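You operate a simulated robot arm through the tools that you are given. There is no shell and no other tool. Be economical: measure what you need, move in short steps, check, and stop when the job is done.

You run a simulated robot arm. Do the job below in one go: nothing can be reset, and whatever is moved stays where it is left.

JOB
Air switch off, drain the tank, switch on till TANK reads 100 PSI or more.
Fine: drain till the sight tube is dry, then shut the drain; the air switch ends off.

Only the result counts: the job must be done as asked and must still hold three seconds after the hand-in. Knocking over, shifting, dropping, spilling or breaking anything else fails it.

ROBOT AND FRAMES
A 7-joint arm with a three-finger gripper on a trunk, on a base that drives. Base frame: it is fixed to the floor where the robot stands at the start and does not move with it; the origin is under the middle of the robot, x ahead of it, y to its left, z up. Readings come in mm, degrees, newtons and seconds.
With the tool pointing down near the work surface it reaches from about 100 to 840 mm from the robot's upright axis, wherever it stands. Its first joint turns from -166.0 to 166.0 degrees. Places, roughly: air pressure knob [600, -200, 1100]; air switch [700, 200, 1100]; air valve [600, -600, 1100]; sight tube [400, 500, 600]; tank drain [400, 600, 600]; tank gauge [700, 0, 1100]. Payload 2.94 kg.
The tool frame sits at the grasp point between the pads (the TCP): z along the fingers, y along the line on which they close. The tips reach 30 mm beyond it. The gripper opens to 132 mm. The gripper's body begins 107 mm behind the TCP.
Orientation is told as [roll, pitch, yaw] about the base's x, y, z axes, in that order, counted from this pose: with the fingers straight down and closing along the base's y, the tool's x points along the base's -x, its y along +y and its z along -z.

CONTROLS
- The arm moves only by the tool apply_moves. Its argument "plan" is a list of rows, each a list of 7 numbers: the shift along the tool's x, y, z in units of 25 mm (1.0 is 25 mm), then the turn, a rotation vector about the tool's x, y, z in units of 8 degrees (1.0 is 8 degrees), then the finger opening in mm, from 0 to 132. In form: [[tx, ty, tz, ax, ay, az, fingers], ...]. A call has 1 to 12 rows; each row shifts and turns the commanded pose from where the row before left it, along the tool's axes as they then stand. A call with a number of a shift or a turn outside -1 to 1 is refused whole. A row lasts 0.2 s, in which the tool goes at most 50 mm and 8.6 degrees; a call with a longer step from one row to the next is refused whole, and so is a gripper value outside its range. A pose out of reach is approached as far as the arm can. The call stops where the force on the tool passes 50 N (or 10 N more than at its start, if that is more) or the arm is blocked; 0.2 s more then pass. Each finger halts on what it meets, pressing with about 25 N; the grip force reading is that of the motor and also rises with nothing between the fingers. The clock runs only during rows and for 0.2 s after the last one: add rows that do not move to give the fingers time. The reply holds the time, the measured pose of the TCP, the force on the tool along the base axes, the opening and the grip force, in the units named above and with some noise, with the torque about the TCP (base axes, N m) and any sound that the robot's microphone picked up, and new pictures: "pictures" is both (left out), scene, wrist or none.
- Cameras (640 x 400 px; columns grow to the right, rows downward): "scene" is now at [39.3, 188.8, 1731.4]; the picture's right is [-0.04, -1.00, 0.00], its down [-0.85, 0.03, -0.53] and it looks along [0.53, -0.02, -0.85] (base axes); focal length 247 px, centre (320, 200). "wrist" rides on the gripper at [72, 3, -144] in the tool frame; the picture's right is [-0.04, 1.00, 0.00], its down [-0.88, -0.04, -0.48] and it looks along [-0.48, -0.02, 0.88] (tool axes); focal length 256 px, centre (320, 200).
- move_column(by): slides the trunk up (or, below 0, down) by that many mm; the arm and the scene camera ride with it, the base frame stays. It gives what a move gives, with no picture.
- drive_base(legs): drives the robot by 1 to 6 legs, each [ahead, left, turn to the left] in mm, mm and degrees, along the robot's own axes; the way and the turn of a leg run together, so that a leg with both is an arc; at most 1500 mm and 180 degrees a leg. The arm and the cameras ride along, it lands a little off, and it stops where it bumps. It gives what a move gives, and a new picture of the scene camera.
- head_to(pan, tilt): turns the head with the scene camera to pan (to the left, within 143 degrees either way) and tilt (down, from -29 to 69), counted from straight ahead of the robot. It gives what a move gives, and a new picture of the scene camera.
- probe_pixels(camera, pixels): there is no depth. For up to 12 entries [column, row, z] of the newest picture of that camera ("zoom" is the newest enlarged one), the place [x, y] in the base frame at which the ray of that pixel passes the height z, good to about 2 mm. It takes no simulated time.
- enlarge(camera, box): a new picture of the part [left, top, right, bottom] of that camera's present view, enlarged. It takes no simulated time.
- finish_job(): hands the job in; it is judged then, once.

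Go step by step. Measure first, check grasps and placings, and put right what went wrong. The budget is 80 turns and 260 pictures, counting those below and the enlarged ones. Unless the task says otherwise, let go and move clear before handing in, and close with one line.

The tools are called after ">>>" by a JSON object that holds its "api" and its "payload". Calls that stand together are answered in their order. apply_moves: Moves the arm, as the interface text tells. Its arguments: {"type":"object","properties":{"plan":{"type":"array","items":{"type":"array","items":{"type":"number"}}},"pictures":{"type":"string","enum":["both","scene","wrist","none"]}},"required":["plan"]} The other tools are called the same way: move_column (by) slides the trunk up or down; drive_base (legs) drives the base; head_to (pan, tilt) turns the head that bears the scene camera; probe_pixels (camera, pixels) gives the place at which the rays of pixels pass given heights; enlarge (camera, box) takes an enlarged picture of a part of a camera's view; finish_job () hands the job in.

At the start:

```text
clock: 0.0
position: [212.8, 431.4, 1299.6]
orientation: [0.0, 0.0, 0.0]
ft_force: [0.3, -0.2, 1.3]
wrist_torque: [-0.01, 0.0, -0.01]
gripper_width: 131.8
gripper_force: 0.1
trunk travel left (down, up): [-250.0, 290.0]
robot x, y, heading: [-0.4, -0.2, 0.2]
head pan, tilt: [-2.2, 58.2]
```

scene: 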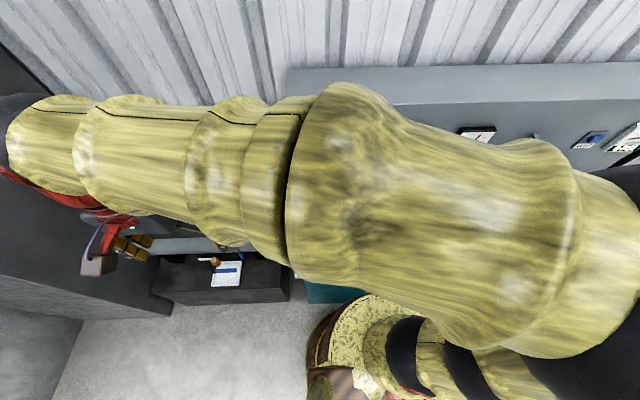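
wrist: 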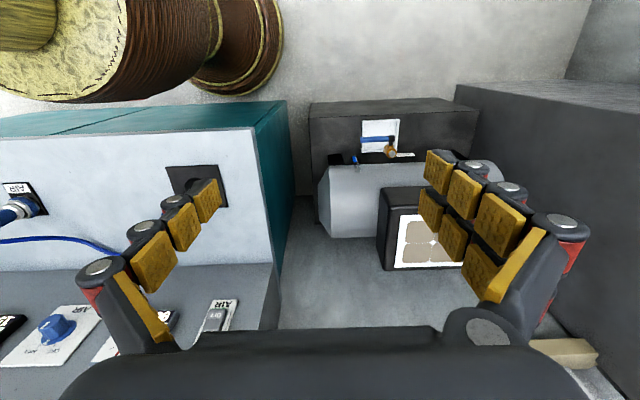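

The arm blocks most of the scene view; the wrist view shows the panel (switch near 218,318) and the tank with drain (390,150). I'll enlarge these parts first.

>>> {"api": "enlarge", "payload": {"camera": "wrist", "box": [300, 80, 500, 205]}}

>>> {"api": "enlarge", "payload": {"camera": "wrist", "box": [0, 230, 270, 400]}}

>>> {"api": "enlarge", "payload": {"camera": "scene", "box": [80, 200, 320, 320]}}

>>> {"api": "enlarge", "payload": {"camera": "scene", "box": [440, 100, 640, 225]}}

```text
3.20 times, centred on (400, 142) of wrist
```

zoom: 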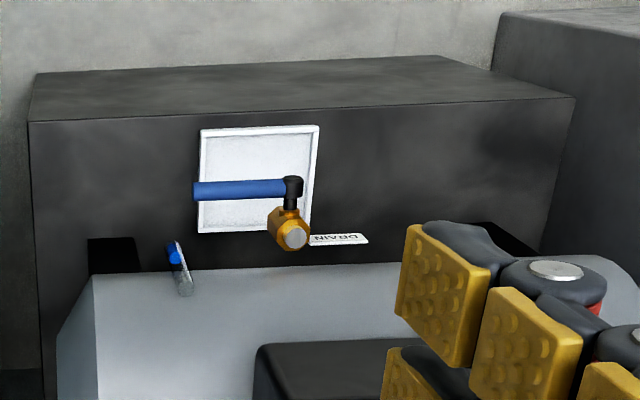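

```text
2.35 times, centred on (135, 315) of wrist
```

zoom: 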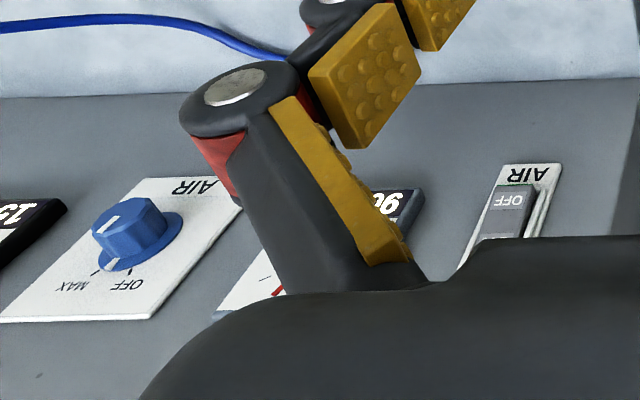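

```text
2.67 times, centred on (200, 260) of scene
```

zoom: 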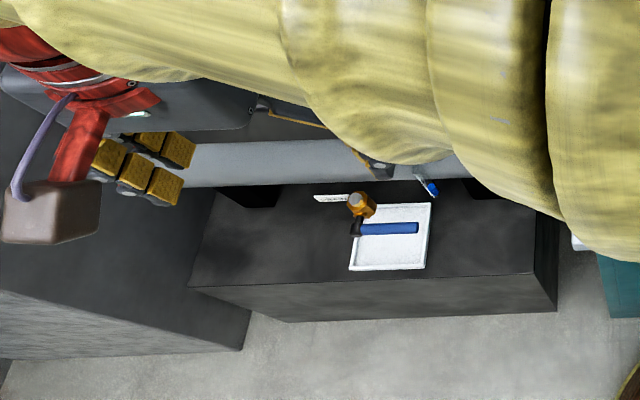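

```text
3.20 times, centred on (540, 162) of scene
```

zoom: 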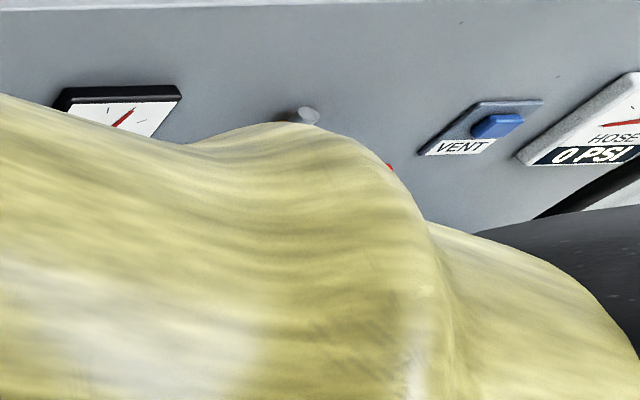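

The wrist view shows the rocker (216,319) labelled OFF and the drain with a blue lever (365,139). I'll probe places at likely heights, and look with the head from another angle.

>>> {"api": "probe_pixels", "payload": {"camera": "wrist", "pixels": [[216, 319, 1100], [56, 328, 1100], [216, 319, 1050], [275, 262, 1050], [255, 128, 1050], [391, 140, 600], [362, 139, 600], [391, 153, 600], [355, 160, 600], [355, 160, 550], [310, 118, 600], [480, 112, 600]]}}

>>> {"api": "head_to", "payload": {"pan": 25, "tilt": 45}}

```text
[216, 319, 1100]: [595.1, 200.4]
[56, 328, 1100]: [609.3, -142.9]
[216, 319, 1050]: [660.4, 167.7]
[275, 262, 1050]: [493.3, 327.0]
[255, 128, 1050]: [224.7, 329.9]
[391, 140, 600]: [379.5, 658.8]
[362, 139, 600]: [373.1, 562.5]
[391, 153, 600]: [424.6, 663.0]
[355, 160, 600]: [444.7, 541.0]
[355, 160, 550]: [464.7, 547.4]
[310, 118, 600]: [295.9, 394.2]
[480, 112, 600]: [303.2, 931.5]
```

```text
clock: 0.9
position: [212.8, 430.3, 1300.9]
orientation: [0.0, 0.1, 0.0]
ft_force: [0.0, 0.5, -0.8]
wrist_torque: [-0.02, -0.04, 0.05]
gripper_width: 132.2
gripper_force: 0.1
trunk travel left (down, up): [-250.0, 290.0]
robot x, y, heading: [0.5, 1.2, 0.1]
head pan, tilt: [25.0, 45.0]
```

scene: 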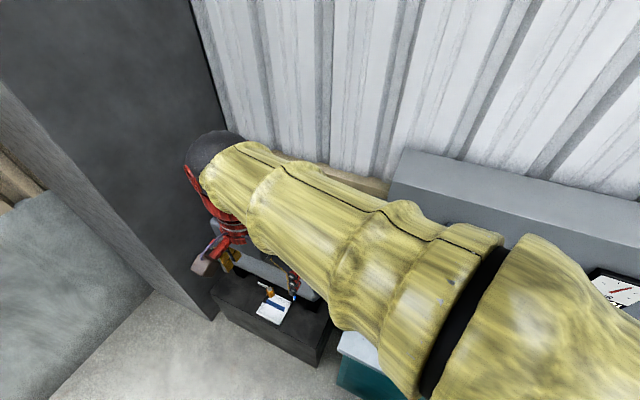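

The head view shows the arm lying over the tank and the console right of it. I'll move the tool above the console toward the switch at height 1300.

>>> {"api": "apply_moves", "payload": {"plan": [[-0.9, -0.9, 0, 0, 0, 0, 132], [-0.9, -0.9, 0, 0, 0, 0, 132], [-0.9, -0.9, 0, 0, 0, 0, 132], [-0.9, -0.9, 0, 0, 0, 0, 132], [-0.9, -0.9, 0, 0, 0, 0, 132], [-0.9, -0.9, 0, 0, 0, 0, 132], [-0.9, -0.9, 0, 0, 0, 0, 132], [-0.9, -0.9, 0, 0, 0, 0, 132], [-0.9, -0.9, 0, 0, 0, 0, 132], [-0.9, -0.9, 0, 0, 0, 0, 132]]}}

>>> {"api": "head_to", "payload": {"pan": -10, "tilt": 50}}

```text
clock: 3.1
position: [439.2, 205.0, 1299.4]
orientation: [0.0, 0.0, 0.0]
ft_force: [0.7, 1.0, -0.6]
wrist_torque: [-0.02, 0.02, -0.01]
gripper_width: 132.0
gripper_force: 0.1
trunk travel left (down, up): [-250.0, 290.0]
robot x, y, heading: [-0.8, -1.5, 0.0]
head pan, tilt: [25.0, 45.0]
```

scene: 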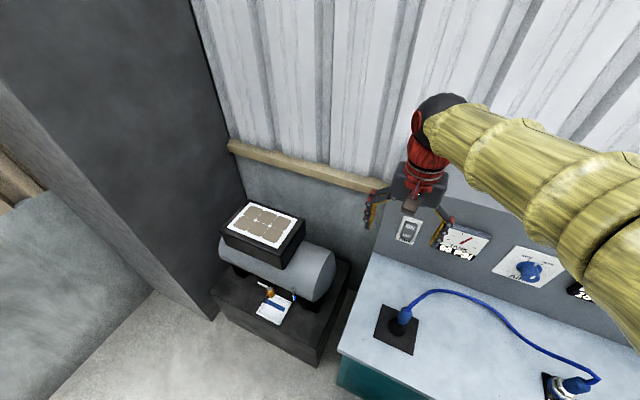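
wrist: 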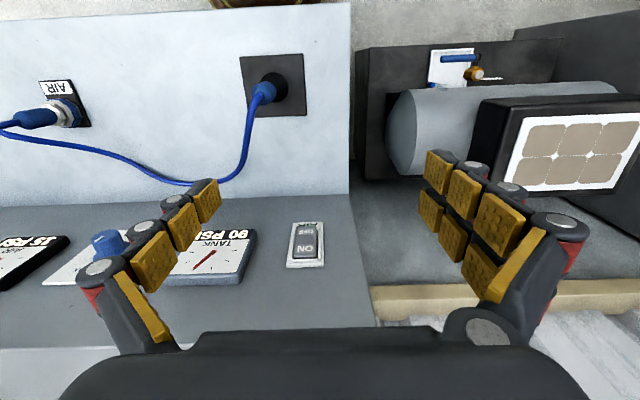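

```text
clock: 4.1
position: [437.6, 205.1, 1300.5]
orientation: [-0.1, 0.0, -0.1]
ft_force: [-0.1, -0.5, -0.6]
wrist_torque: [0.03, 0.01, 0.0]
gripper_width: 132.2
gripper_force: 0.1
trunk travel left (down, up): [-250.0, 290.0]
robot x, y, heading: [2.0, 0.5, -0.1]
head pan, tilt: [-10.0, 50.0]
```

scene: 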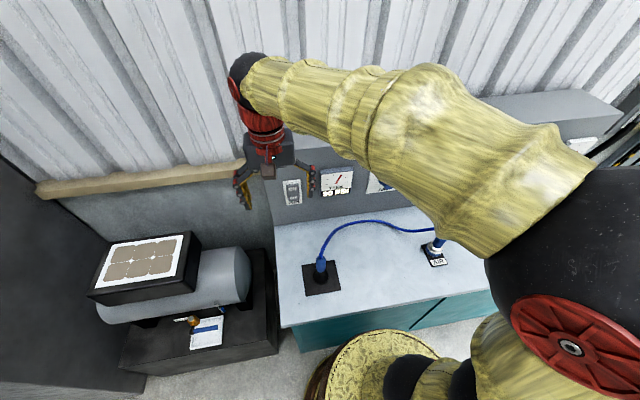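

TANK reads 90 PSI at (225,240) in wrist; the rocker is at (305,243). Enlarging the switch and gauge, the drain, and the scene.

>>> {"api": "enlarge", "payload": {"camera": "wrist", "box": [160, 200, 352, 320]}}

>>> {"api": "enlarge", "payload": {"camera": "scene", "box": [220, 120, 412, 240]}}

>>> {"api": "enlarge", "payload": {"camera": "scene", "box": [140, 280, 268, 360]}}

>>> {"api": "probe_pixels", "payload": {"camera": "wrist", "pixels": [[305, 243, 1100], [305, 243, 1050], [297, 226, 1100], [312, 258, 1100], [350, 194, 1000], [350, 194, 950], [374, 320, 1150]]}}

>>> {"api": "probe_pixels", "payload": {"camera": "scene", "pixels": [[293, 192, 1100], [293, 192, 1050], [293, 183, 1100], [293, 200, 1100], [275, 226, 1000], [275, 226, 950], [271, 150, 1150], [271, 150, 1100], [193, 322, 600], [217, 320, 600]]}}

```text
3.33 times, centred on (256, 260) of wrist
```

zoom: 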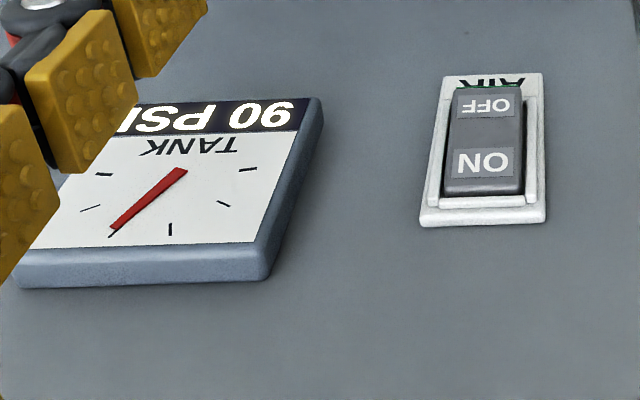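

```text
3.33 times, centred on (316, 180) of scene
```

zoom: 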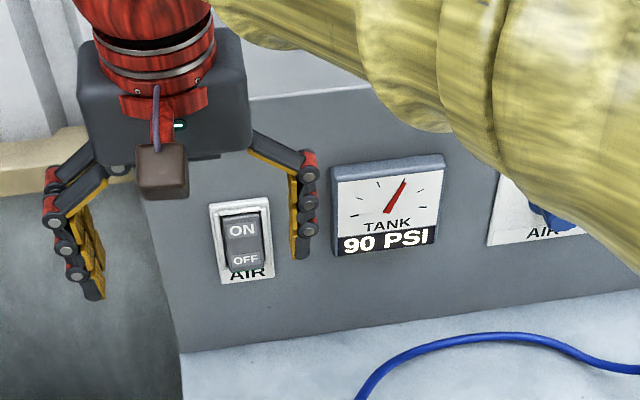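

```text
5.00 times, centred on (204, 320) of scene
```

zoom: 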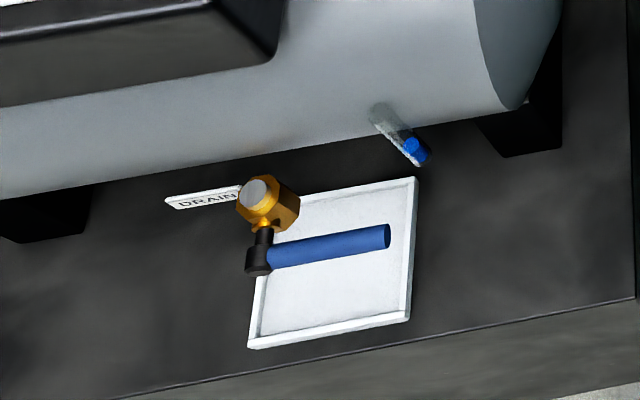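

```text
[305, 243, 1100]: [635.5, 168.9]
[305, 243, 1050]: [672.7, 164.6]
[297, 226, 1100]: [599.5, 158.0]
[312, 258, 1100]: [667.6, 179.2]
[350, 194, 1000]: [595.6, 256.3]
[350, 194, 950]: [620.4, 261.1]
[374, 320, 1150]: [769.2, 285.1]
```

```text
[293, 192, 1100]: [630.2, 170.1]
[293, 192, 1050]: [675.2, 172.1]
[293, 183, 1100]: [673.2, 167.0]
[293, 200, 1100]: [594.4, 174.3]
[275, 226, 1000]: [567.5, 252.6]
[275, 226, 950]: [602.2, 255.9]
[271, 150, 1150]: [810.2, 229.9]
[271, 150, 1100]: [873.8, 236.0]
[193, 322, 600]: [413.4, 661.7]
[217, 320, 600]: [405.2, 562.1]
```

I'll triangulate the rocker's ON and OFF ends and panel corners with both cameras.

>>> {"api": "probe_pixels", "payload": {"camera": "wrist", "pixels": [[304, 249, 1100], [304, 249, 1000], [306, 231.8, 1100], [306, 231.8, 1000], [350, 192, 1000], [350, 192, 900], [240, 338, 1200], [240, 338, 1100], [251, 233, 1100], [251, 233, 1000]]}}

>>> {"api": "probe_pixels", "payload": {"camera": "scene", "pixels": [[292.9, 189.3, 1100], [292.9, 189.3, 1000], [293.5, 198, 1100], [293.5, 198, 1000], [274.6, 225.6, 1000], [274.6, 225.6, 900], [349.5, 166.3, 1100], [349.5, 166.3, 1000], [345.8, 192.3, 1100], [345.8, 192.3, 1000]]}}

>>> {"api": "enlarge", "payload": {"camera": "scene", "box": [273, 172, 313, 212]}}

>>> {"api": "enlarge", "payload": {"camera": "wrist", "box": [280, 215, 330, 275]}}

```text
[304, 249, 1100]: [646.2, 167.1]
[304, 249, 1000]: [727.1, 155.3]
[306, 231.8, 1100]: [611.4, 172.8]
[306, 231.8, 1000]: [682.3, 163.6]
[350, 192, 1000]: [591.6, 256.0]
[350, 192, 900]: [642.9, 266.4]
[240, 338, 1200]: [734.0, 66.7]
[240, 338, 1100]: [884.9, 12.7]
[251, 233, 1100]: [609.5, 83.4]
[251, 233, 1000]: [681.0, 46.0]
```

```text
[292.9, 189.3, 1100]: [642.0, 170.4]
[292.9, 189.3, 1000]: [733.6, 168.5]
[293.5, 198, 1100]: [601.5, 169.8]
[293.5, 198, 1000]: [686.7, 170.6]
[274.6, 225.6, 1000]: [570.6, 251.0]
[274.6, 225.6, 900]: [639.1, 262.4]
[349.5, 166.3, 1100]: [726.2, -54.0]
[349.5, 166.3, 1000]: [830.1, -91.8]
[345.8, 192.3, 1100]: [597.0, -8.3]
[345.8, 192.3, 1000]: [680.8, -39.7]
```

```text
10.00 times, centred on (293, 192) of scene
```

zoom: 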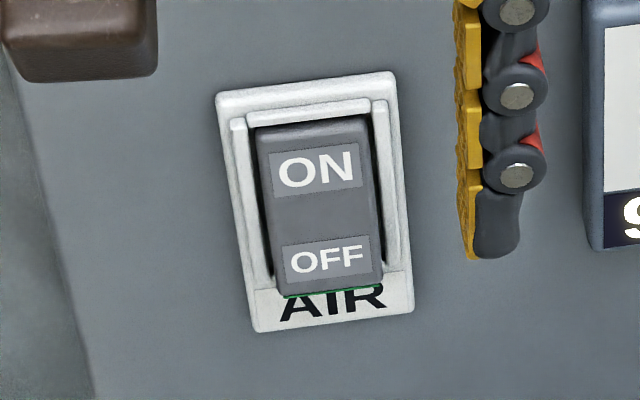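

```text
6.67 times, centred on (305, 245) of wrist
```

zoom: 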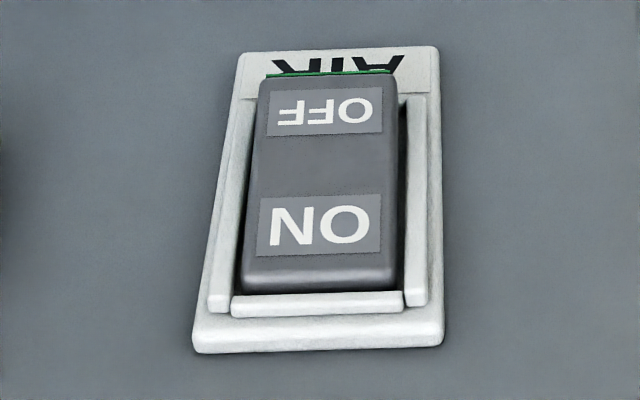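

Triangulated: ON end near (678,166,1061), OFF end near (660,170,1031). I'll pitch the tool toward the panel by 60°, then approach for a closer look with the fingers closed.

>>> {"api": "apply_moves", "payload": {"plan": [[0, 0, 0, 0, -0.9375, 0, 100], [0, 0, 0, 0, -0.9375, 0, 80], [0, 0, 0, 0, -0.9375, 0, 60], [0, 0, 0, 0, -0.9375, 0, 40], [0, 0, 0, 0, -0.9375, 0, 20], [0, 0, 0, 0, -0.9375, 0, 0], [0, 0, 0, 0, -0.9375, 0, 0], [0, 0, 0, 0, -0.9375, 0, 0], [0, 0, 0, 0, 0, 0, 0]]}}

```text
clock: 6.1
position: [438.0, 207.3, 1301.6]
orientation: [0.0, -59.9, 0.0]
ft_force: [0.1, 0.6, -1.0]
wrist_torque: [-0.05, 0.01, 0.02]
gripper_width: 5.4
gripper_force: 1.8
trunk travel left (down, up): [-250.0, 290.0]
robot x, y, heading: [-1.2, 5.9, -0.1]
head pan, tilt: [-10.0, 50.0]
```

scene: 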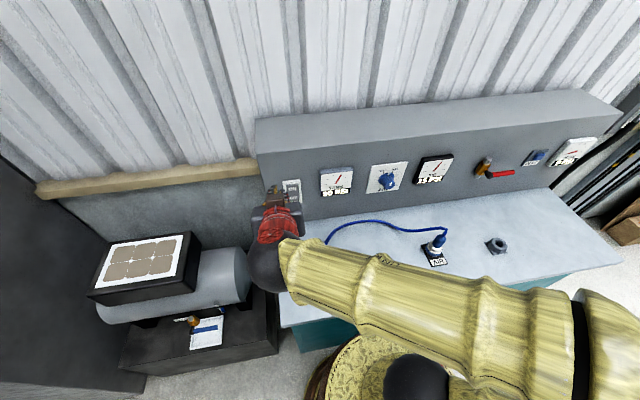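
wrist: 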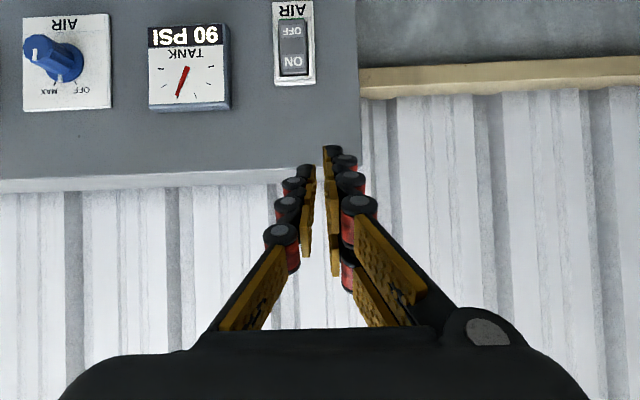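

The panel faces the wrist camera; the rocker is at (293,45). Probing, and enlarging the switch.

>>> {"api": "enlarge", "payload": {"camera": "wrist", "box": [260, 0, 330, 90]}}

>>> {"api": "probe_pixels", "payload": {"camera": "wrist", "pixels": [[293, 62, 1100], [293, 62, 1050], [293, 30, 1050], [293, 30, 1000], [293, 2, 1000], [293, 85, 1100], [355, 145, 1150], [355, 170, 1200]]}}

>>> {"api": "enlarge", "payload": {"camera": "scene", "box": [300, 120, 620, 240]}}

```text
4.44 times, centred on (295, 45) of wrist
```

zoom: 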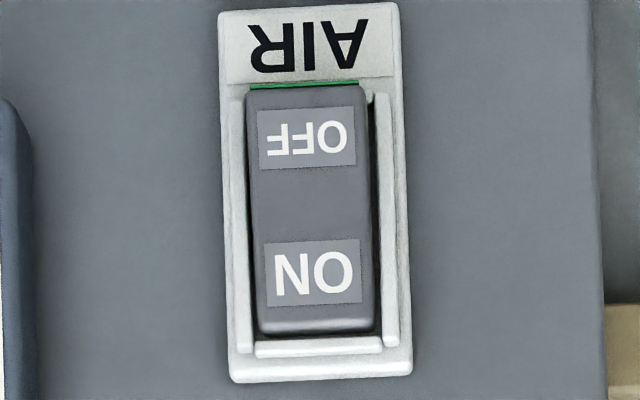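

```text
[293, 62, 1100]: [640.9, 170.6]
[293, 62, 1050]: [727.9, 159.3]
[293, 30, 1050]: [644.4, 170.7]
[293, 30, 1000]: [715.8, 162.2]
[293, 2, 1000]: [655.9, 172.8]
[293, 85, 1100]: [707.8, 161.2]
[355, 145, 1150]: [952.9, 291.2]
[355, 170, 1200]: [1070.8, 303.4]
```

```text
2.00 times, centred on (460, 180) of scene
```

zoom: 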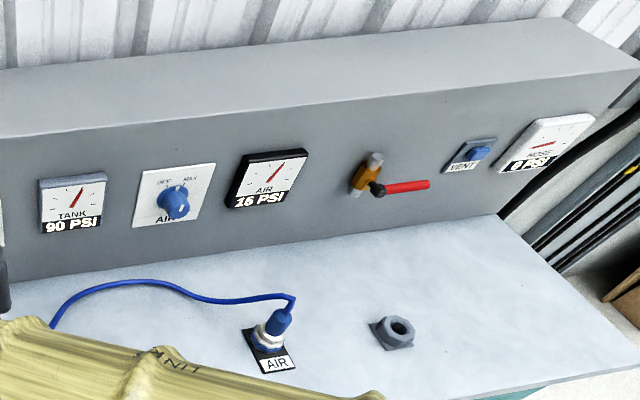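

The panel is vertical at about x=650 with ON at z≈1095 and OFF at z≈1050, y≈169; the OFF end seems to stick out (so the switch is ON). I'll go before the OFF end.

>>> {"api": "apply_moves", "payload": {"plan": [[0.652, -0.152, 0.847, 0, 0, 0, 0], [0.652, -0.152, 0.847, 0, 0, 0, 0], [0.652, -0.152, 0.847, 0, 0, 0, 0], [0.652, -0.152, 0.847, 0, 0, 0, 0], [0.652, -0.152, 0.847, 0, 0, 0, 0], [0.652, -0.152, 0.847, 0, 0, 0, 0], [0.652, -0.152, 0.847, 0, 0, 0, 0], [0.652, -0.152, 0.847, 0, 0, 0, 0], [0.652, -0.152, 0.847, 0, 0, 0, 0], [0.652, -0.152, 0.847, 0, 0, 0, 0]]}}

```text
clock: 8.3
position: [540.7, 168.5, 1054.0]
orientation: [0.0, -60.0, 0.0]
ft_force: [1.2, 0.2, -0.2]
wrist_torque: [0.02, 0.03, -0.03]
gripper_width: 0.1
gripper_force: 24.7
trunk travel left (down, up): [-250.0, 290.0]
robot x, y, heading: [-2.0, -4.6, -0.0]
head pan, tilt: [-10.0, 50.0]
```

scene: 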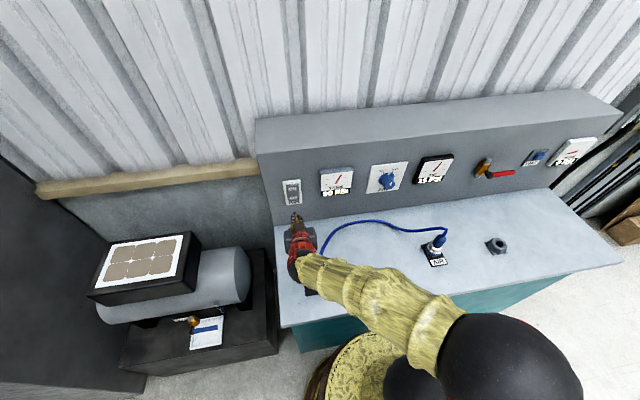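
wrist: 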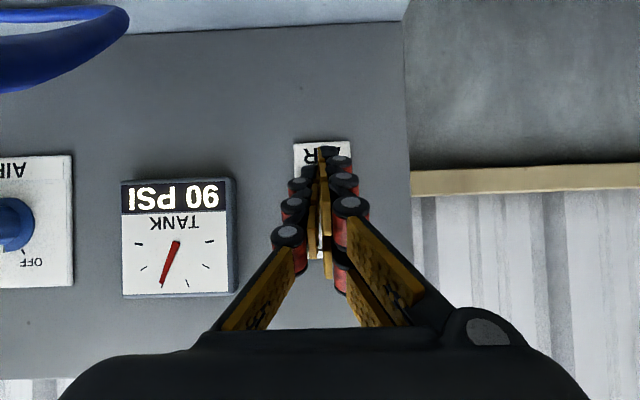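

The tips (322,150) line up with the switch's lower end. I'll drop 7 mm and push ahead along +x, slowly.

>>> {"api": "apply_moves", "payload": {"plan": [[0.24, 0, 0.14, 0, 0, 0, 0], [-0.2, 0, 0.3464, 0, 0, 0, 0], [-0.2, 0, 0.3464, 0, 0, 0, 0], [-0.2, 0, 0.3464, 0, 0, 0, 0], [-0.2, 0, 0.3464, 0, 0, 0, 0], [-0.1, 0, 0.173, 0, 0, 0, 0], [-0.1, 0, 0.173, 0, 0, 0, 0], [-0.1, 0, 0.173, 0, 0, 0, 0], [-0.1, 0, 0.173, 0, 0, 0, 0], [-0.1, 0, 0.173, 0, 0, 0, 0], [-0.1, 0, 0.173, 0, 0, 0, 0]]}}

```text
clock: 10.7
position: [609.7, 166.9, 1047.0]
orientation: [0.1, -60.0, -0.1]
ft_force: [-1.0, 0.4, 0.1]
wrist_torque: [0.02, 0.01, 0.02]
gripper_width: 0.0
gripper_force: 25.0
trunk travel left (down, up): [-250.0, 290.0]
robot x, y, heading: [-1.7, -0.2, -0.1]
head pan, tilt: [-10.0, 50.0]
```

scene: 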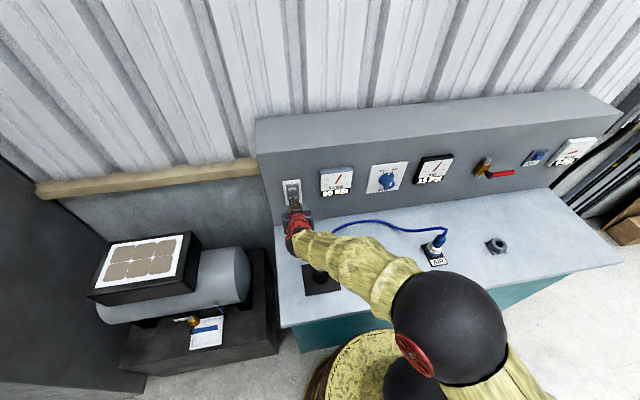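
wrist: 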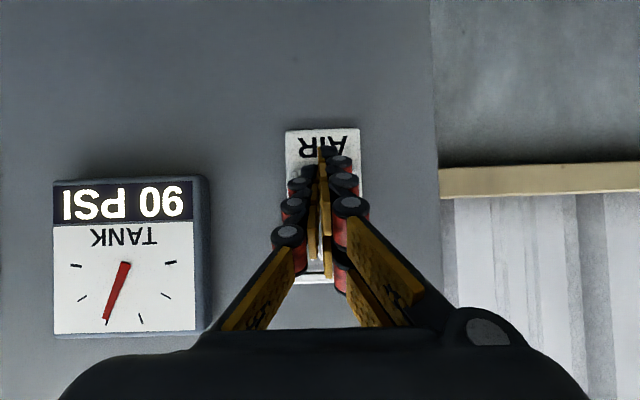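

No contact yet at TCP x=610. Continuing in 4 mm steps.

>>> {"api": "apply_moves", "payload": {"plan": [[-0.08, 0, 0.1386, 0, 0, 0, 0], [-0.08, 0, 0.1386, 0, 0, 0, 0], [-0.08, 0, 0.1386, 0, 0, 0, 0], [-0.08, 0, 0.1386, 0, 0, 0, 0], [-0.08, 0, 0.1386, 0, 0, 0, 0], [-0.08, 0, 0.1386, 0, 0, 0, 0], [-0.08, 0, 0.1386, 0, 0, 0, 0], [-0.08, 0, 0.1386, 0, 0, 0, 0]], "pictures": "wrist"}}

```text
clock: 11.8
position: [619.4, 168.2, 1041.6]
orientation: [-0.2, -59.6, 0.3]
ft_force: [-27.1, -1.3, 5.5]
wrist_torque: [0.07, -0.38, 0.04]
gripper_width: 0.3
gripper_force: 25.3
trunk travel left (down, up): [-250.0, 290.0]
robot x, y, heading: [0.6, -1.0, 0.1]
head pan, tilt: [-10.0, 50.0]
stopped in row 5: the force on the tool passed its limit at 56 N (the readings are from after the stop); the commanded pose is now the measured one
```

wrist: 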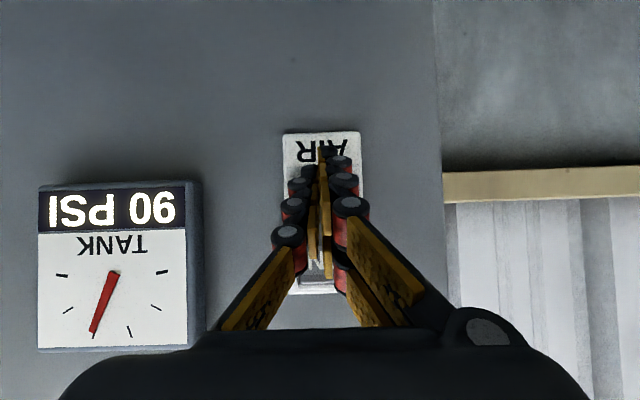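

Contact with 56 N and no click heard; the ON part now seems visible at (320,270). I'll back off and look.

>>> {"api": "apply_moves", "payload": {"plan": [[0.4, 0, -0.693, 0, 0, 0, 0], [0.4, 0, -0.693, 0, 0, 0, 0], [0.4, 0, -0.693, 0, 0, 0, 0], [0.4, 0, -0.693, 0, 0, 0, 0], [-0.866, 0, -0.5, 0, 0, 0, 0], [-0.866, 0, -0.5, 0, 0, 0, 0], [-0.866, 0, -0.5, 0, 0, 0, 0], [-0.866, 0, -0.5, 0, 0, 0, 0], [-0.866, 0, -0.5, 0, 0, 0, 0]]}}

>>> {"api": "enlarge", "payload": {"camera": "wrist", "box": [260, 0, 380, 150]}}

>>> {"api": "enlarge", "payload": {"camera": "scene", "box": [273, 162, 313, 212]}}

```text
clock: 13.8
position: [544.3, 166.9, 1167.8]
orientation: [-0.1, -59.7, 0.1]
ft_force: [0.5, -0.2, -1.6]
wrist_torque: [0.02, -0.01, 0.04]
gripper_width: 0.5
gripper_force: 24.8
trunk travel left (down, up): [-250.0, 290.0]
robot x, y, heading: [-4.6, -5.7, -0.1]
head pan, tilt: [-10.0, 50.0]
```

scene: 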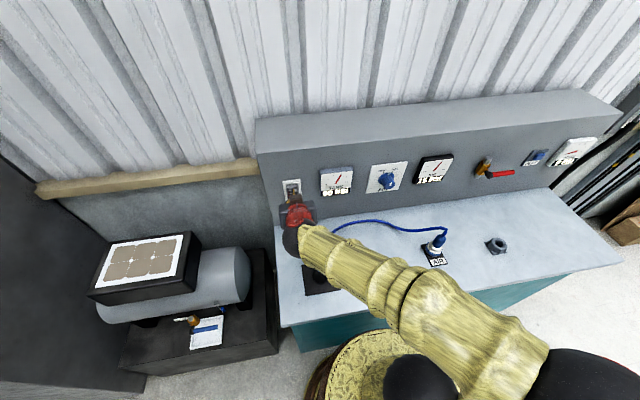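
wrist: 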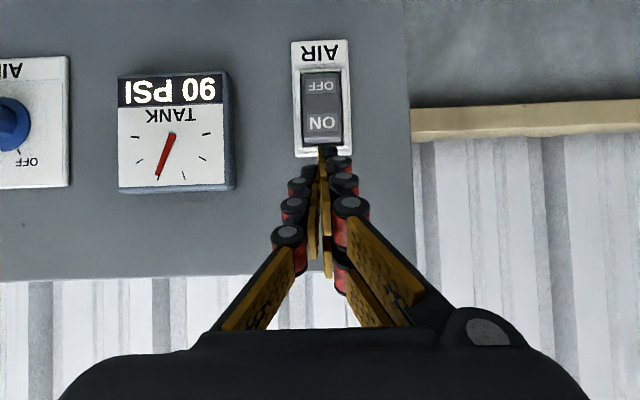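

```text
2.67 times, centred on (320, 75) of wrist
```

zoom: 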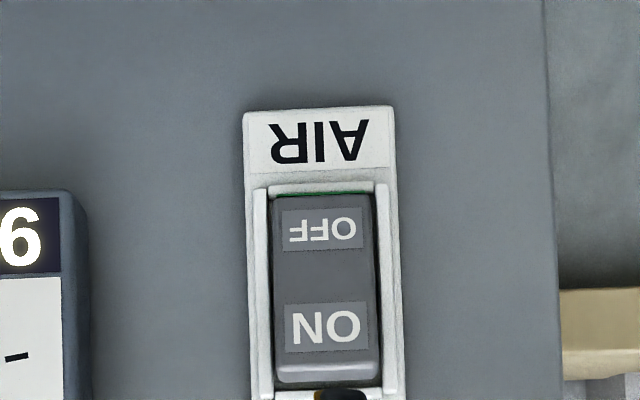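

```text
8.00 times, centred on (293, 187) of scene
```

zoom: 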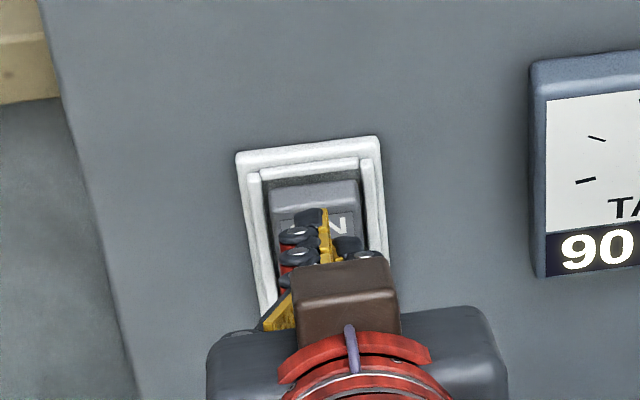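

The rocker now has its ON end out and the white bar below OFF visible at zoom (320,188): switch is OFF. Now retreat upward and turn the tool down, then go to the drain.

>>> {"api": "apply_moves", "payload": {"plan": [[-0.418, 0, -1, 0, 0, 0, 0], [-0.418, 0, -1, 0, 0, 0, 0], [-0.418, 0, -1, 0, 0, 0, 0], [-0.418, 0, -1, 0, 0, 0, 0], [-0.418, 0, -1, 0, 0, 0, 0], [-0.418, 0, -1, 0, 0, 0, 0], [0, 0, 0, 0, 0.9375, 0, 0], [0, 0, 0, 0, 0.9375, 0, 0], [0, 0, 0, 0, 0.9375, 0, 0], [0, 0, 0, 0, 0.9375, 0, 0]], "pictures": "none"}}

>>> {"api": "apply_moves", "payload": {"plan": [[0, 0, 0, 0, 0.9375, 0, 0], [0, 0, 0, 0, 0.9375, 0, 0], [0, 0, 0, 0, 0.9375, 0, 0], [0, 0, 0, 0, 0.9, 0, 0], [0.7, 1, 0, 0, 0, 0, 20], [0.7, 1, 0, 0, 0, 0, 40], [0.7, 1, 0, 0, 0, 0, 60], [0.7, 1, 0, 0, 0, 0, 60], [0.7, 1, 0, 0, 0, 0, 60], [0.7, 1, 0, 0, 0, 0, 60], [0.7, 1, 0, 0, 0, 0, 60], [0.7, 1, 0, 0, 0, 0, 60]], "pictures": "none"}}

>>> {"api": "apply_moves", "payload": {"plan": [[0.2, 1, 0, 0, 0, 0, 60], [0.2, 1, 0, 0, 0, 0, 60], [0.2, 1, 0, 0, 0, 0, 60], [0.2, 1, 0, 0, 0, 0, 60], [0.2, 1, 0, 0, 0, 0, 60], [0.2, 1, 0, 0, 0, 0, 60], [0.2, 1, 0, 0, 0, 0, 60], [0.2, 1, 0, 0, 0, 0, 60]]}}

```text
clock: 16.0
position: [446.4, 167.9, 1297.6]
orientation: [-0.2, -29.4, 0.0]
ft_force: [-0.4, 0.0, 0.0]
wrist_torque: [-0.02, 0.04, -0.03]
gripper_width: 0.0
gripper_force: 25.4
trunk travel left (down, up): [-250.0, 290.0]
robot x, y, heading: [-1.6, -1.3, 0.2]
head pan, tilt: [-10.0, 50.0]
```

```text
clock: 18.6
position: [306.1, 369.7, 1297.8]
orientation: [0.0, 0.2, 0.1]
ft_force: [0.2, 0.6, -0.1]
wrist_torque: [-0.03, -0.03, 0.0]
gripper_width: 60.0
gripper_force: 0.0
trunk travel left (down, up): [-250.0, 290.0]
robot x, y, heading: [-2.1, -0.8, 0.3]
head pan, tilt: [-10.0, 50.0]
```

```text
clock: 20.4
position: [263.4, 567.9, 1295.9]
orientation: [-0.2, 0.1, 0.2]
ft_force: [0.4, 0.7, -0.9]
wrist_torque: [-0.03, -0.01, -0.03]
gripper_width: 60.1
gripper_force: 0.1
trunk travel left (down, up): [-250.0, 290.0]
robot x, y, heading: [0.4, 1.2, 0.1]
head pan, tilt: [-10.0, 50.0]
```

scene: 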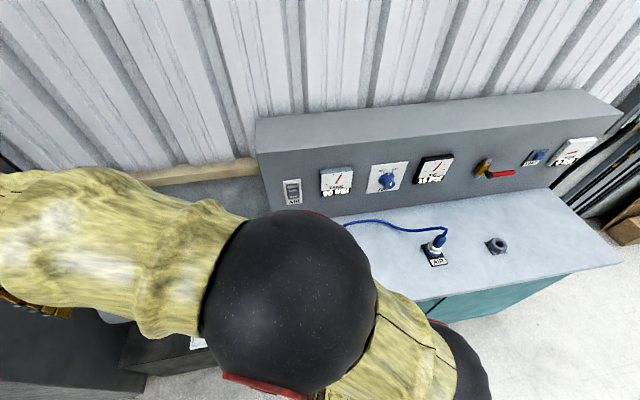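
wrist: 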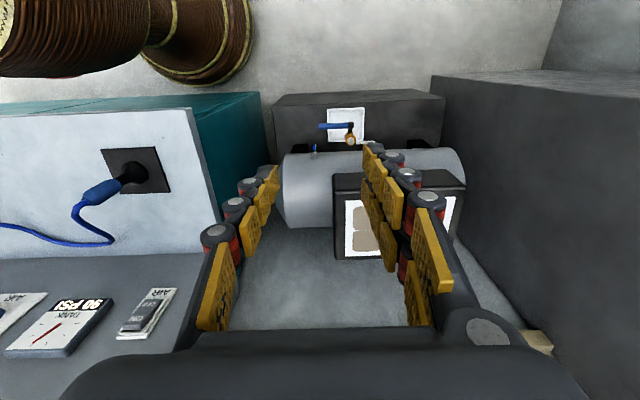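

Enlarging the switch to confirm OFF, and lowering the trunk for the drain.

>>> {"api": "enlarge", "payload": {"camera": "scene", "box": [268, 160, 358, 216]}}

>>> {"api": "probe_pixels", "payload": {"camera": "wrist", "pixels": [[322, 126, 600], [322, 126, 700], [350, 126, 600], [350, 126, 700], [350, 140, 600], [350, 140, 700]]}}

>>> {"api": "move_column", "payload": {"by": -250}}

>>> {"api": "head_to", "payload": {"pan": 45, "tilt": 55}}

>>> {"api": "enlarge", "payload": {"camera": "wrist", "box": [260, 60, 440, 180]}}

```text
7.11 times, centred on (313, 188) of scene
```

zoom: 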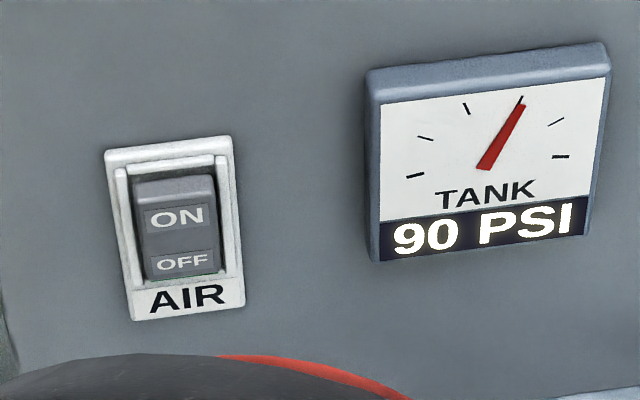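

```text
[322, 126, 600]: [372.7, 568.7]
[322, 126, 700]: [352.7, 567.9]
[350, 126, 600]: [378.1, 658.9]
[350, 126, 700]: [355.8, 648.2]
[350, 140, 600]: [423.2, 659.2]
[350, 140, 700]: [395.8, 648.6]
```

```text
clock: 22.9
position: [262.8, 569.5, 1046.9]
orientation: [0.0, 0.1, 0.1]
ft_force: [0.0, -0.2, -0.1]
wrist_torque: [0.0, -0.02, 0.02]
gripper_width: 60.0
gripper_force: 0.2
trunk travel left (down, up): [0.0, 540.0]
robot x, y, heading: [3.9, -2.0, 0.3]
head pan, tilt: [-10.0, 50.0]
```

```text
clock: 24.2
position: [263.9, 568.0, 1047.6]
orientation: [-0.1, 0.1, 0.1]
ft_force: [-0.1, 0.5, 0.8]
wrist_torque: [0.03, -0.05, -0.03]
gripper_width: 60.4
gripper_force: 0.0
trunk travel left (down, up): [0.0, 540.0]
robot x, y, heading: [0.8, -1.0, -0.2]
head pan, tilt: [45.0, 55.0]
```

scene: 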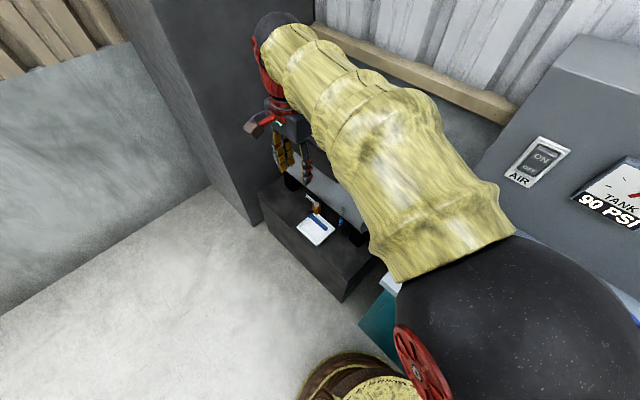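

```text
3.33 times, centred on (350, 120) of wrist
```

zoom: 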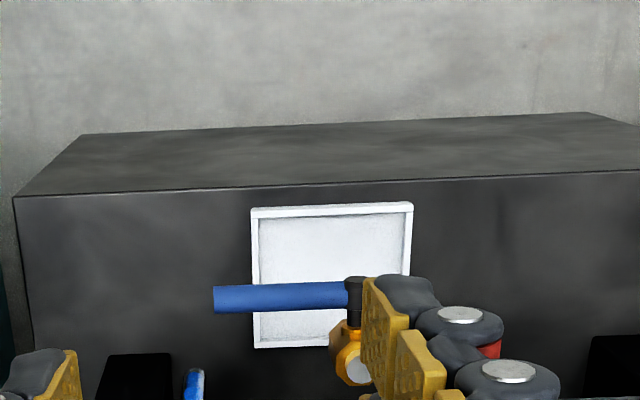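

Switch is confirmed OFF (ON end out). Now enlarging the drain from the scene camera and taking a fresh wrist view slightly back.

>>> {"api": "enlarge", "payload": {"camera": "scene", "box": [280, 180, 376, 250]}}

>>> {"api": "apply_moves", "payload": {"plan": [[0.6, -0.3, 0.8, 0, 0, 0, 40], [0.6, -0.3, 0.8, 0, 0, 0, 20], [0.6, -0.3, 0.8, 0, 0, 0, 20], [0.6, -0.3, 0.8, 0, 0, 0, 20], [0, -0.3, 0.8, 0, 0, 0, 20], [0, -0.3, 0.8, 0, 0, 0, 20]]}}

```text
5.71 times, centred on (328, 215) of scene
```

zoom: 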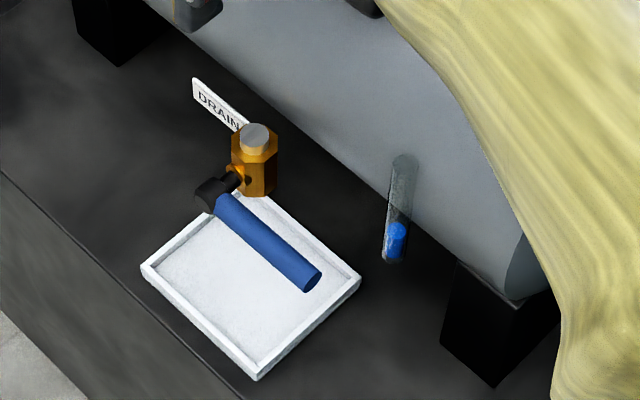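

```text
clock: 25.6
position: [203.8, 522.1, 928.0]
orientation: [0.0, 0.1, 0.1]
ft_force: [1.0, -0.3, 0.1]
wrist_torque: [0.0, -0.01, 0.01]
gripper_width: 20.2
gripper_force: 0.2
trunk travel left (down, up): [0.0, 540.0]
robot x, y, heading: [0.4, 1.4, -0.0]
head pan, tilt: [45.0, 55.0]
```

scene: 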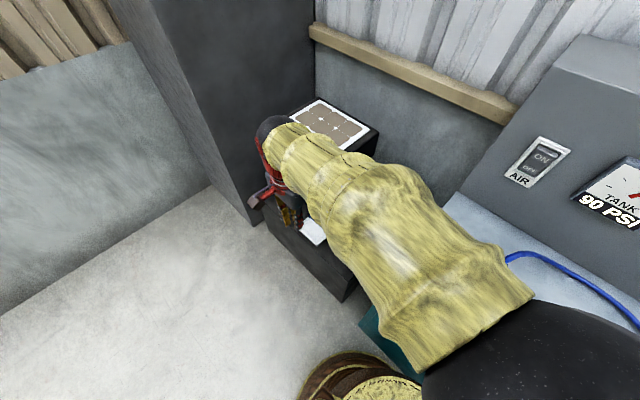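
wrist: 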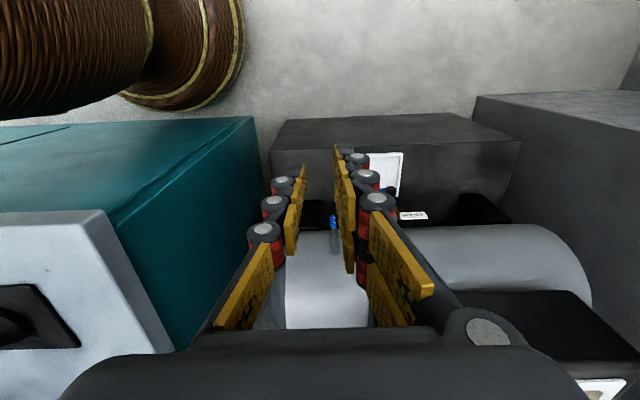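

The valve body is vertical over the tray and the lever turns about a stem pointing at the robot. Probing scene rays to triangulate lever tip (326.6,229), stem (308.7,214) and brass top (316.6,204).

>>> {"api": "probe_pixels", "payload": {"camera": "scene", "pixels": [[326.6, 229, 600], [326.6, 229, 700], [308.7, 214.1, 600], [308.7, 214.1, 700], [316.6, 204, 600], [316.6, 204, 700], [318, 247, 500], [318, 247, 600], [341, 222, 600], [342, 208, 600]]}}

>>> {"api": "apply_moves", "payload": {"plan": [[0, -0.9, 0, 0, 0, 0, 20], [0, -0.9, 0, 0, 0, 0, 20], [0, -0.9, 0, 0, 0, 0, 20]]}}

>>> {"api": "enlarge", "payload": {"camera": "wrist", "box": [320, 130, 480, 230]}}

```text
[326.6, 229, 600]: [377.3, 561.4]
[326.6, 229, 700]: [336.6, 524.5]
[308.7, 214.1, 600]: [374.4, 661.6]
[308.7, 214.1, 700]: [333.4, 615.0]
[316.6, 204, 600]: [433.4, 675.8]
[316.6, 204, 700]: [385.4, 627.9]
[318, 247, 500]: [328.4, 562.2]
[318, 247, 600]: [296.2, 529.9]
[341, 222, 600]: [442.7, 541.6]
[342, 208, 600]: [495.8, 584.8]
```

```text
clock: 26.4
position: [205.9, 453.4, 927.5]
orientation: [-0.1, 0.1, 0.1]
ft_force: [0.1, 0.3, -0.2]
wrist_torque: [-0.02, -0.01, 0.01]
gripper_width: 20.1
gripper_force: 0.0
trunk travel left (down, up): [0.0, 540.0]
robot x, y, heading: [1.1, 3.4, -0.1]
head pan, tilt: [45.0, 55.0]
```

scene: 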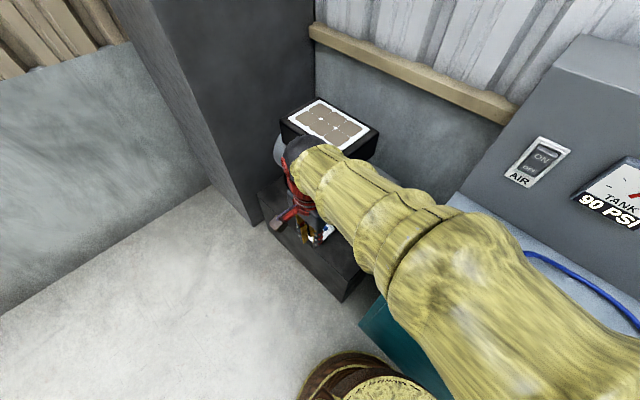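
wrist: 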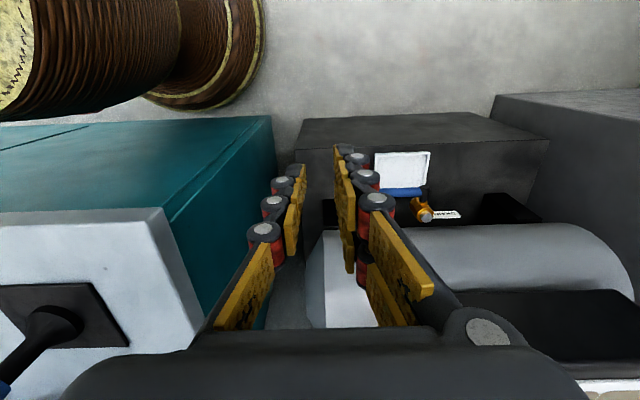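

```text
4.00 times, centred on (400, 180) of wrist
```

zoom: 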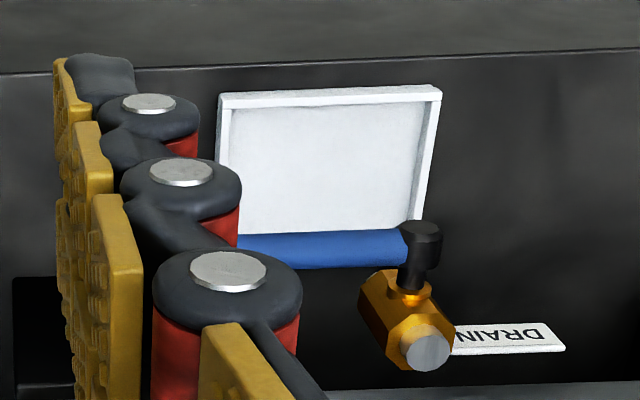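

Lever tip is about (380,569,585), stem (375,658,595). Checking tray and platform heights and the sight tube before touching it.

>>> {"api": "probe_pixels", "payload": {"camera": "wrist", "pixels": [[375, 154, 500], [375, 154, 450], [430.5, 151.5, 500], [430.5, 151.5, 450], [427, 185, 600], [427, 185, 550], [426, 217, 650], [426, 217, 600], [420, 191, 600], [390, 192, 600]]}}

>>> {"api": "probe_pixels", "payload": {"camera": "scene", "pixels": [[317, 246.2, 500], [317, 246.2, 450], [297, 227, 500], [297, 227, 450]]}}

```text
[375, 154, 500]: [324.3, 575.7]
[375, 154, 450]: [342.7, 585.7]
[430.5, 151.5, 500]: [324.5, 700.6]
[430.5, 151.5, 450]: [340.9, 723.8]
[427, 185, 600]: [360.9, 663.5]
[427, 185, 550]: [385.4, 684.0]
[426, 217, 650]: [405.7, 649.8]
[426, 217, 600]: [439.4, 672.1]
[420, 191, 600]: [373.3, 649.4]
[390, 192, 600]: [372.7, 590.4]
```

```text
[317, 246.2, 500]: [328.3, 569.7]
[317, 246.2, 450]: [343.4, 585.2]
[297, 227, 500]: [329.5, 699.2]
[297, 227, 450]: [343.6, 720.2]
```

Tray sits at z≈475, so the lever could turn either way. I'll move above the lever's outer half with closed fingers.

>>> {"api": "apply_moves", "payload": {"plan": [[-0.983, 0.726, 0, 0, 0, 0, 0], [-0.983, 0.726, 0, 0, 0, 0, 0], [-0.983, 0.726, 0, 0, 0, 0, 0], [-0.983, 0.726, 0, 0, 0, 0, 0], [-0.983, 0.726, 0.3, 0, 0, 0, 0], [-0.983, 0.726, 0.4, 0, 0, 0, 0], [-0.983, 0.726, 0.4, 0, 0, 0, 0]]}}

>>> {"api": "enlarge", "payload": {"camera": "wrist", "box": [240, 60, 440, 185]}}

>>> {"api": "head_to", "payload": {"pan": 50, "tilt": 45}}

```text
clock: 28.0
position: [375.6, 581.2, 898.4]
orientation: [0.0, 0.1, 0.1]
ft_force: [-0.2, -0.3, -0.6]
wrist_torque: [0.0, -0.01, 0.04]
gripper_width: 0.0
gripper_force: 24.9
trunk travel left (down, up): [0.0, 540.0]
robot x, y, heading: [-0.5, -1.7, 0.1]
head pan, tilt: [45.0, 55.0]
```

scene: 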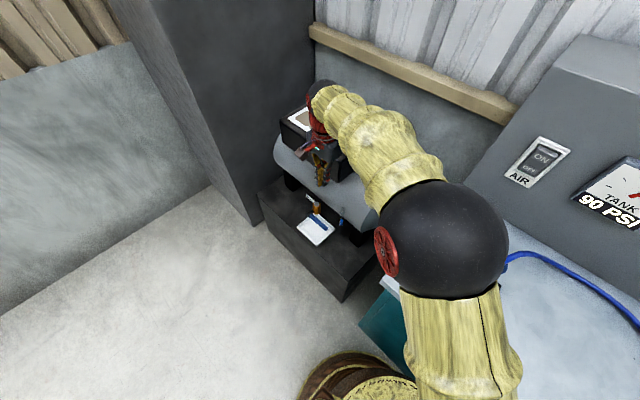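
wrist: 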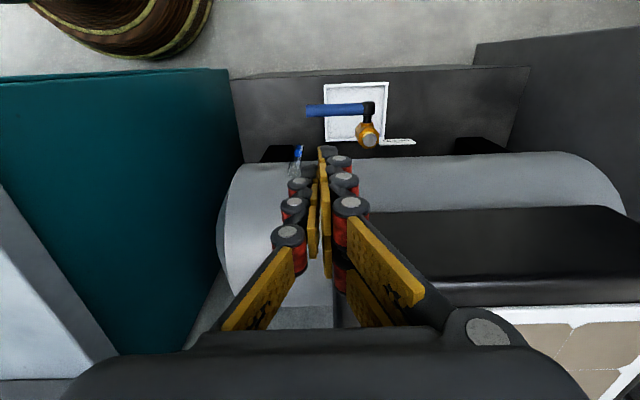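

```text
3.20 times, centred on (340, 122) of wrist
```

zoom: 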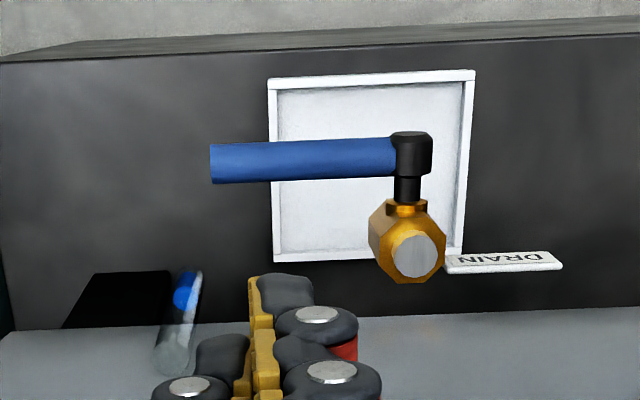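

```text
clock: 28.7
position: [376.2, 581.7, 899.2]
orientation: [-0.1, 0.1, 0.1]
ft_force: [0.4, 0.1, 0.3]
wrist_torque: [0.02, 0.01, 0.01]
gripper_width: 0.0
gripper_force: 25.0
trunk travel left (down, up): [0.0, 540.0]
robot x, y, heading: [2.8, 2.5, 0.1]
head pan, tilt: [50.0, 45.0]
```

scene: 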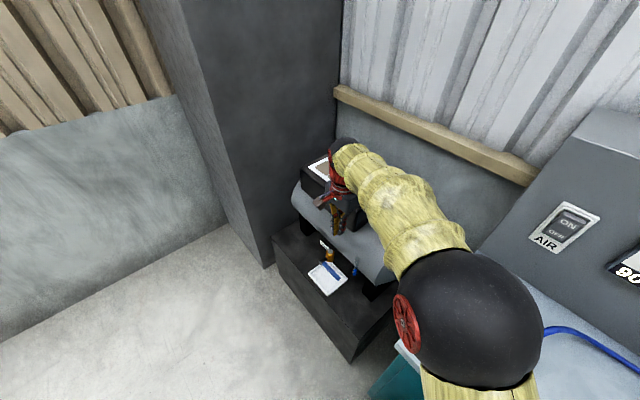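

Checking how far forward the tank and its black box reach before going down.

>>> {"api": "probe_pixels", "payload": {"camera": "wrist", "pixels": [[450, 160, 650], [450, 160, 600], [450, 212, 800], [450, 212, 750], [480, 305, 850], [480, 305, 800], [320, 108, 590], [365, 108, 590], [368, 135, 640]]}}

>>> {"api": "probe_pixels", "payload": {"camera": "scene", "pixels": [[305, 167, 850], [305, 167, 800], [305, 167, 750]]}}

>>> {"api": "enlarge", "payload": {"camera": "scene", "box": [270, 130, 410, 320]}}

```text
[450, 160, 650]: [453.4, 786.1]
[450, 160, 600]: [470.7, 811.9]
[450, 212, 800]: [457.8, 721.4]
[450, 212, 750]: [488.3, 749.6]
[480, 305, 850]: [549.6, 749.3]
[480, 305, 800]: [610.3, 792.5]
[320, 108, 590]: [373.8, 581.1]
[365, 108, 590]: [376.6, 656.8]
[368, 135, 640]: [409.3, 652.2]
```

```text
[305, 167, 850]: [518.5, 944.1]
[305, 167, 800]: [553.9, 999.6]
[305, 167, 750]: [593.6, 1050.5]
```

```text
2.11 times, centred on (340, 225) of scene
```

zoom: 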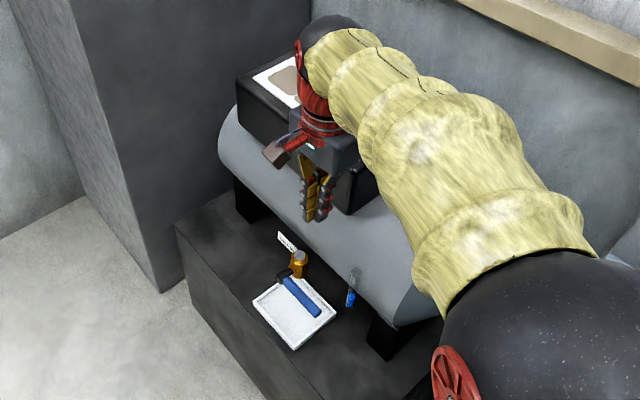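

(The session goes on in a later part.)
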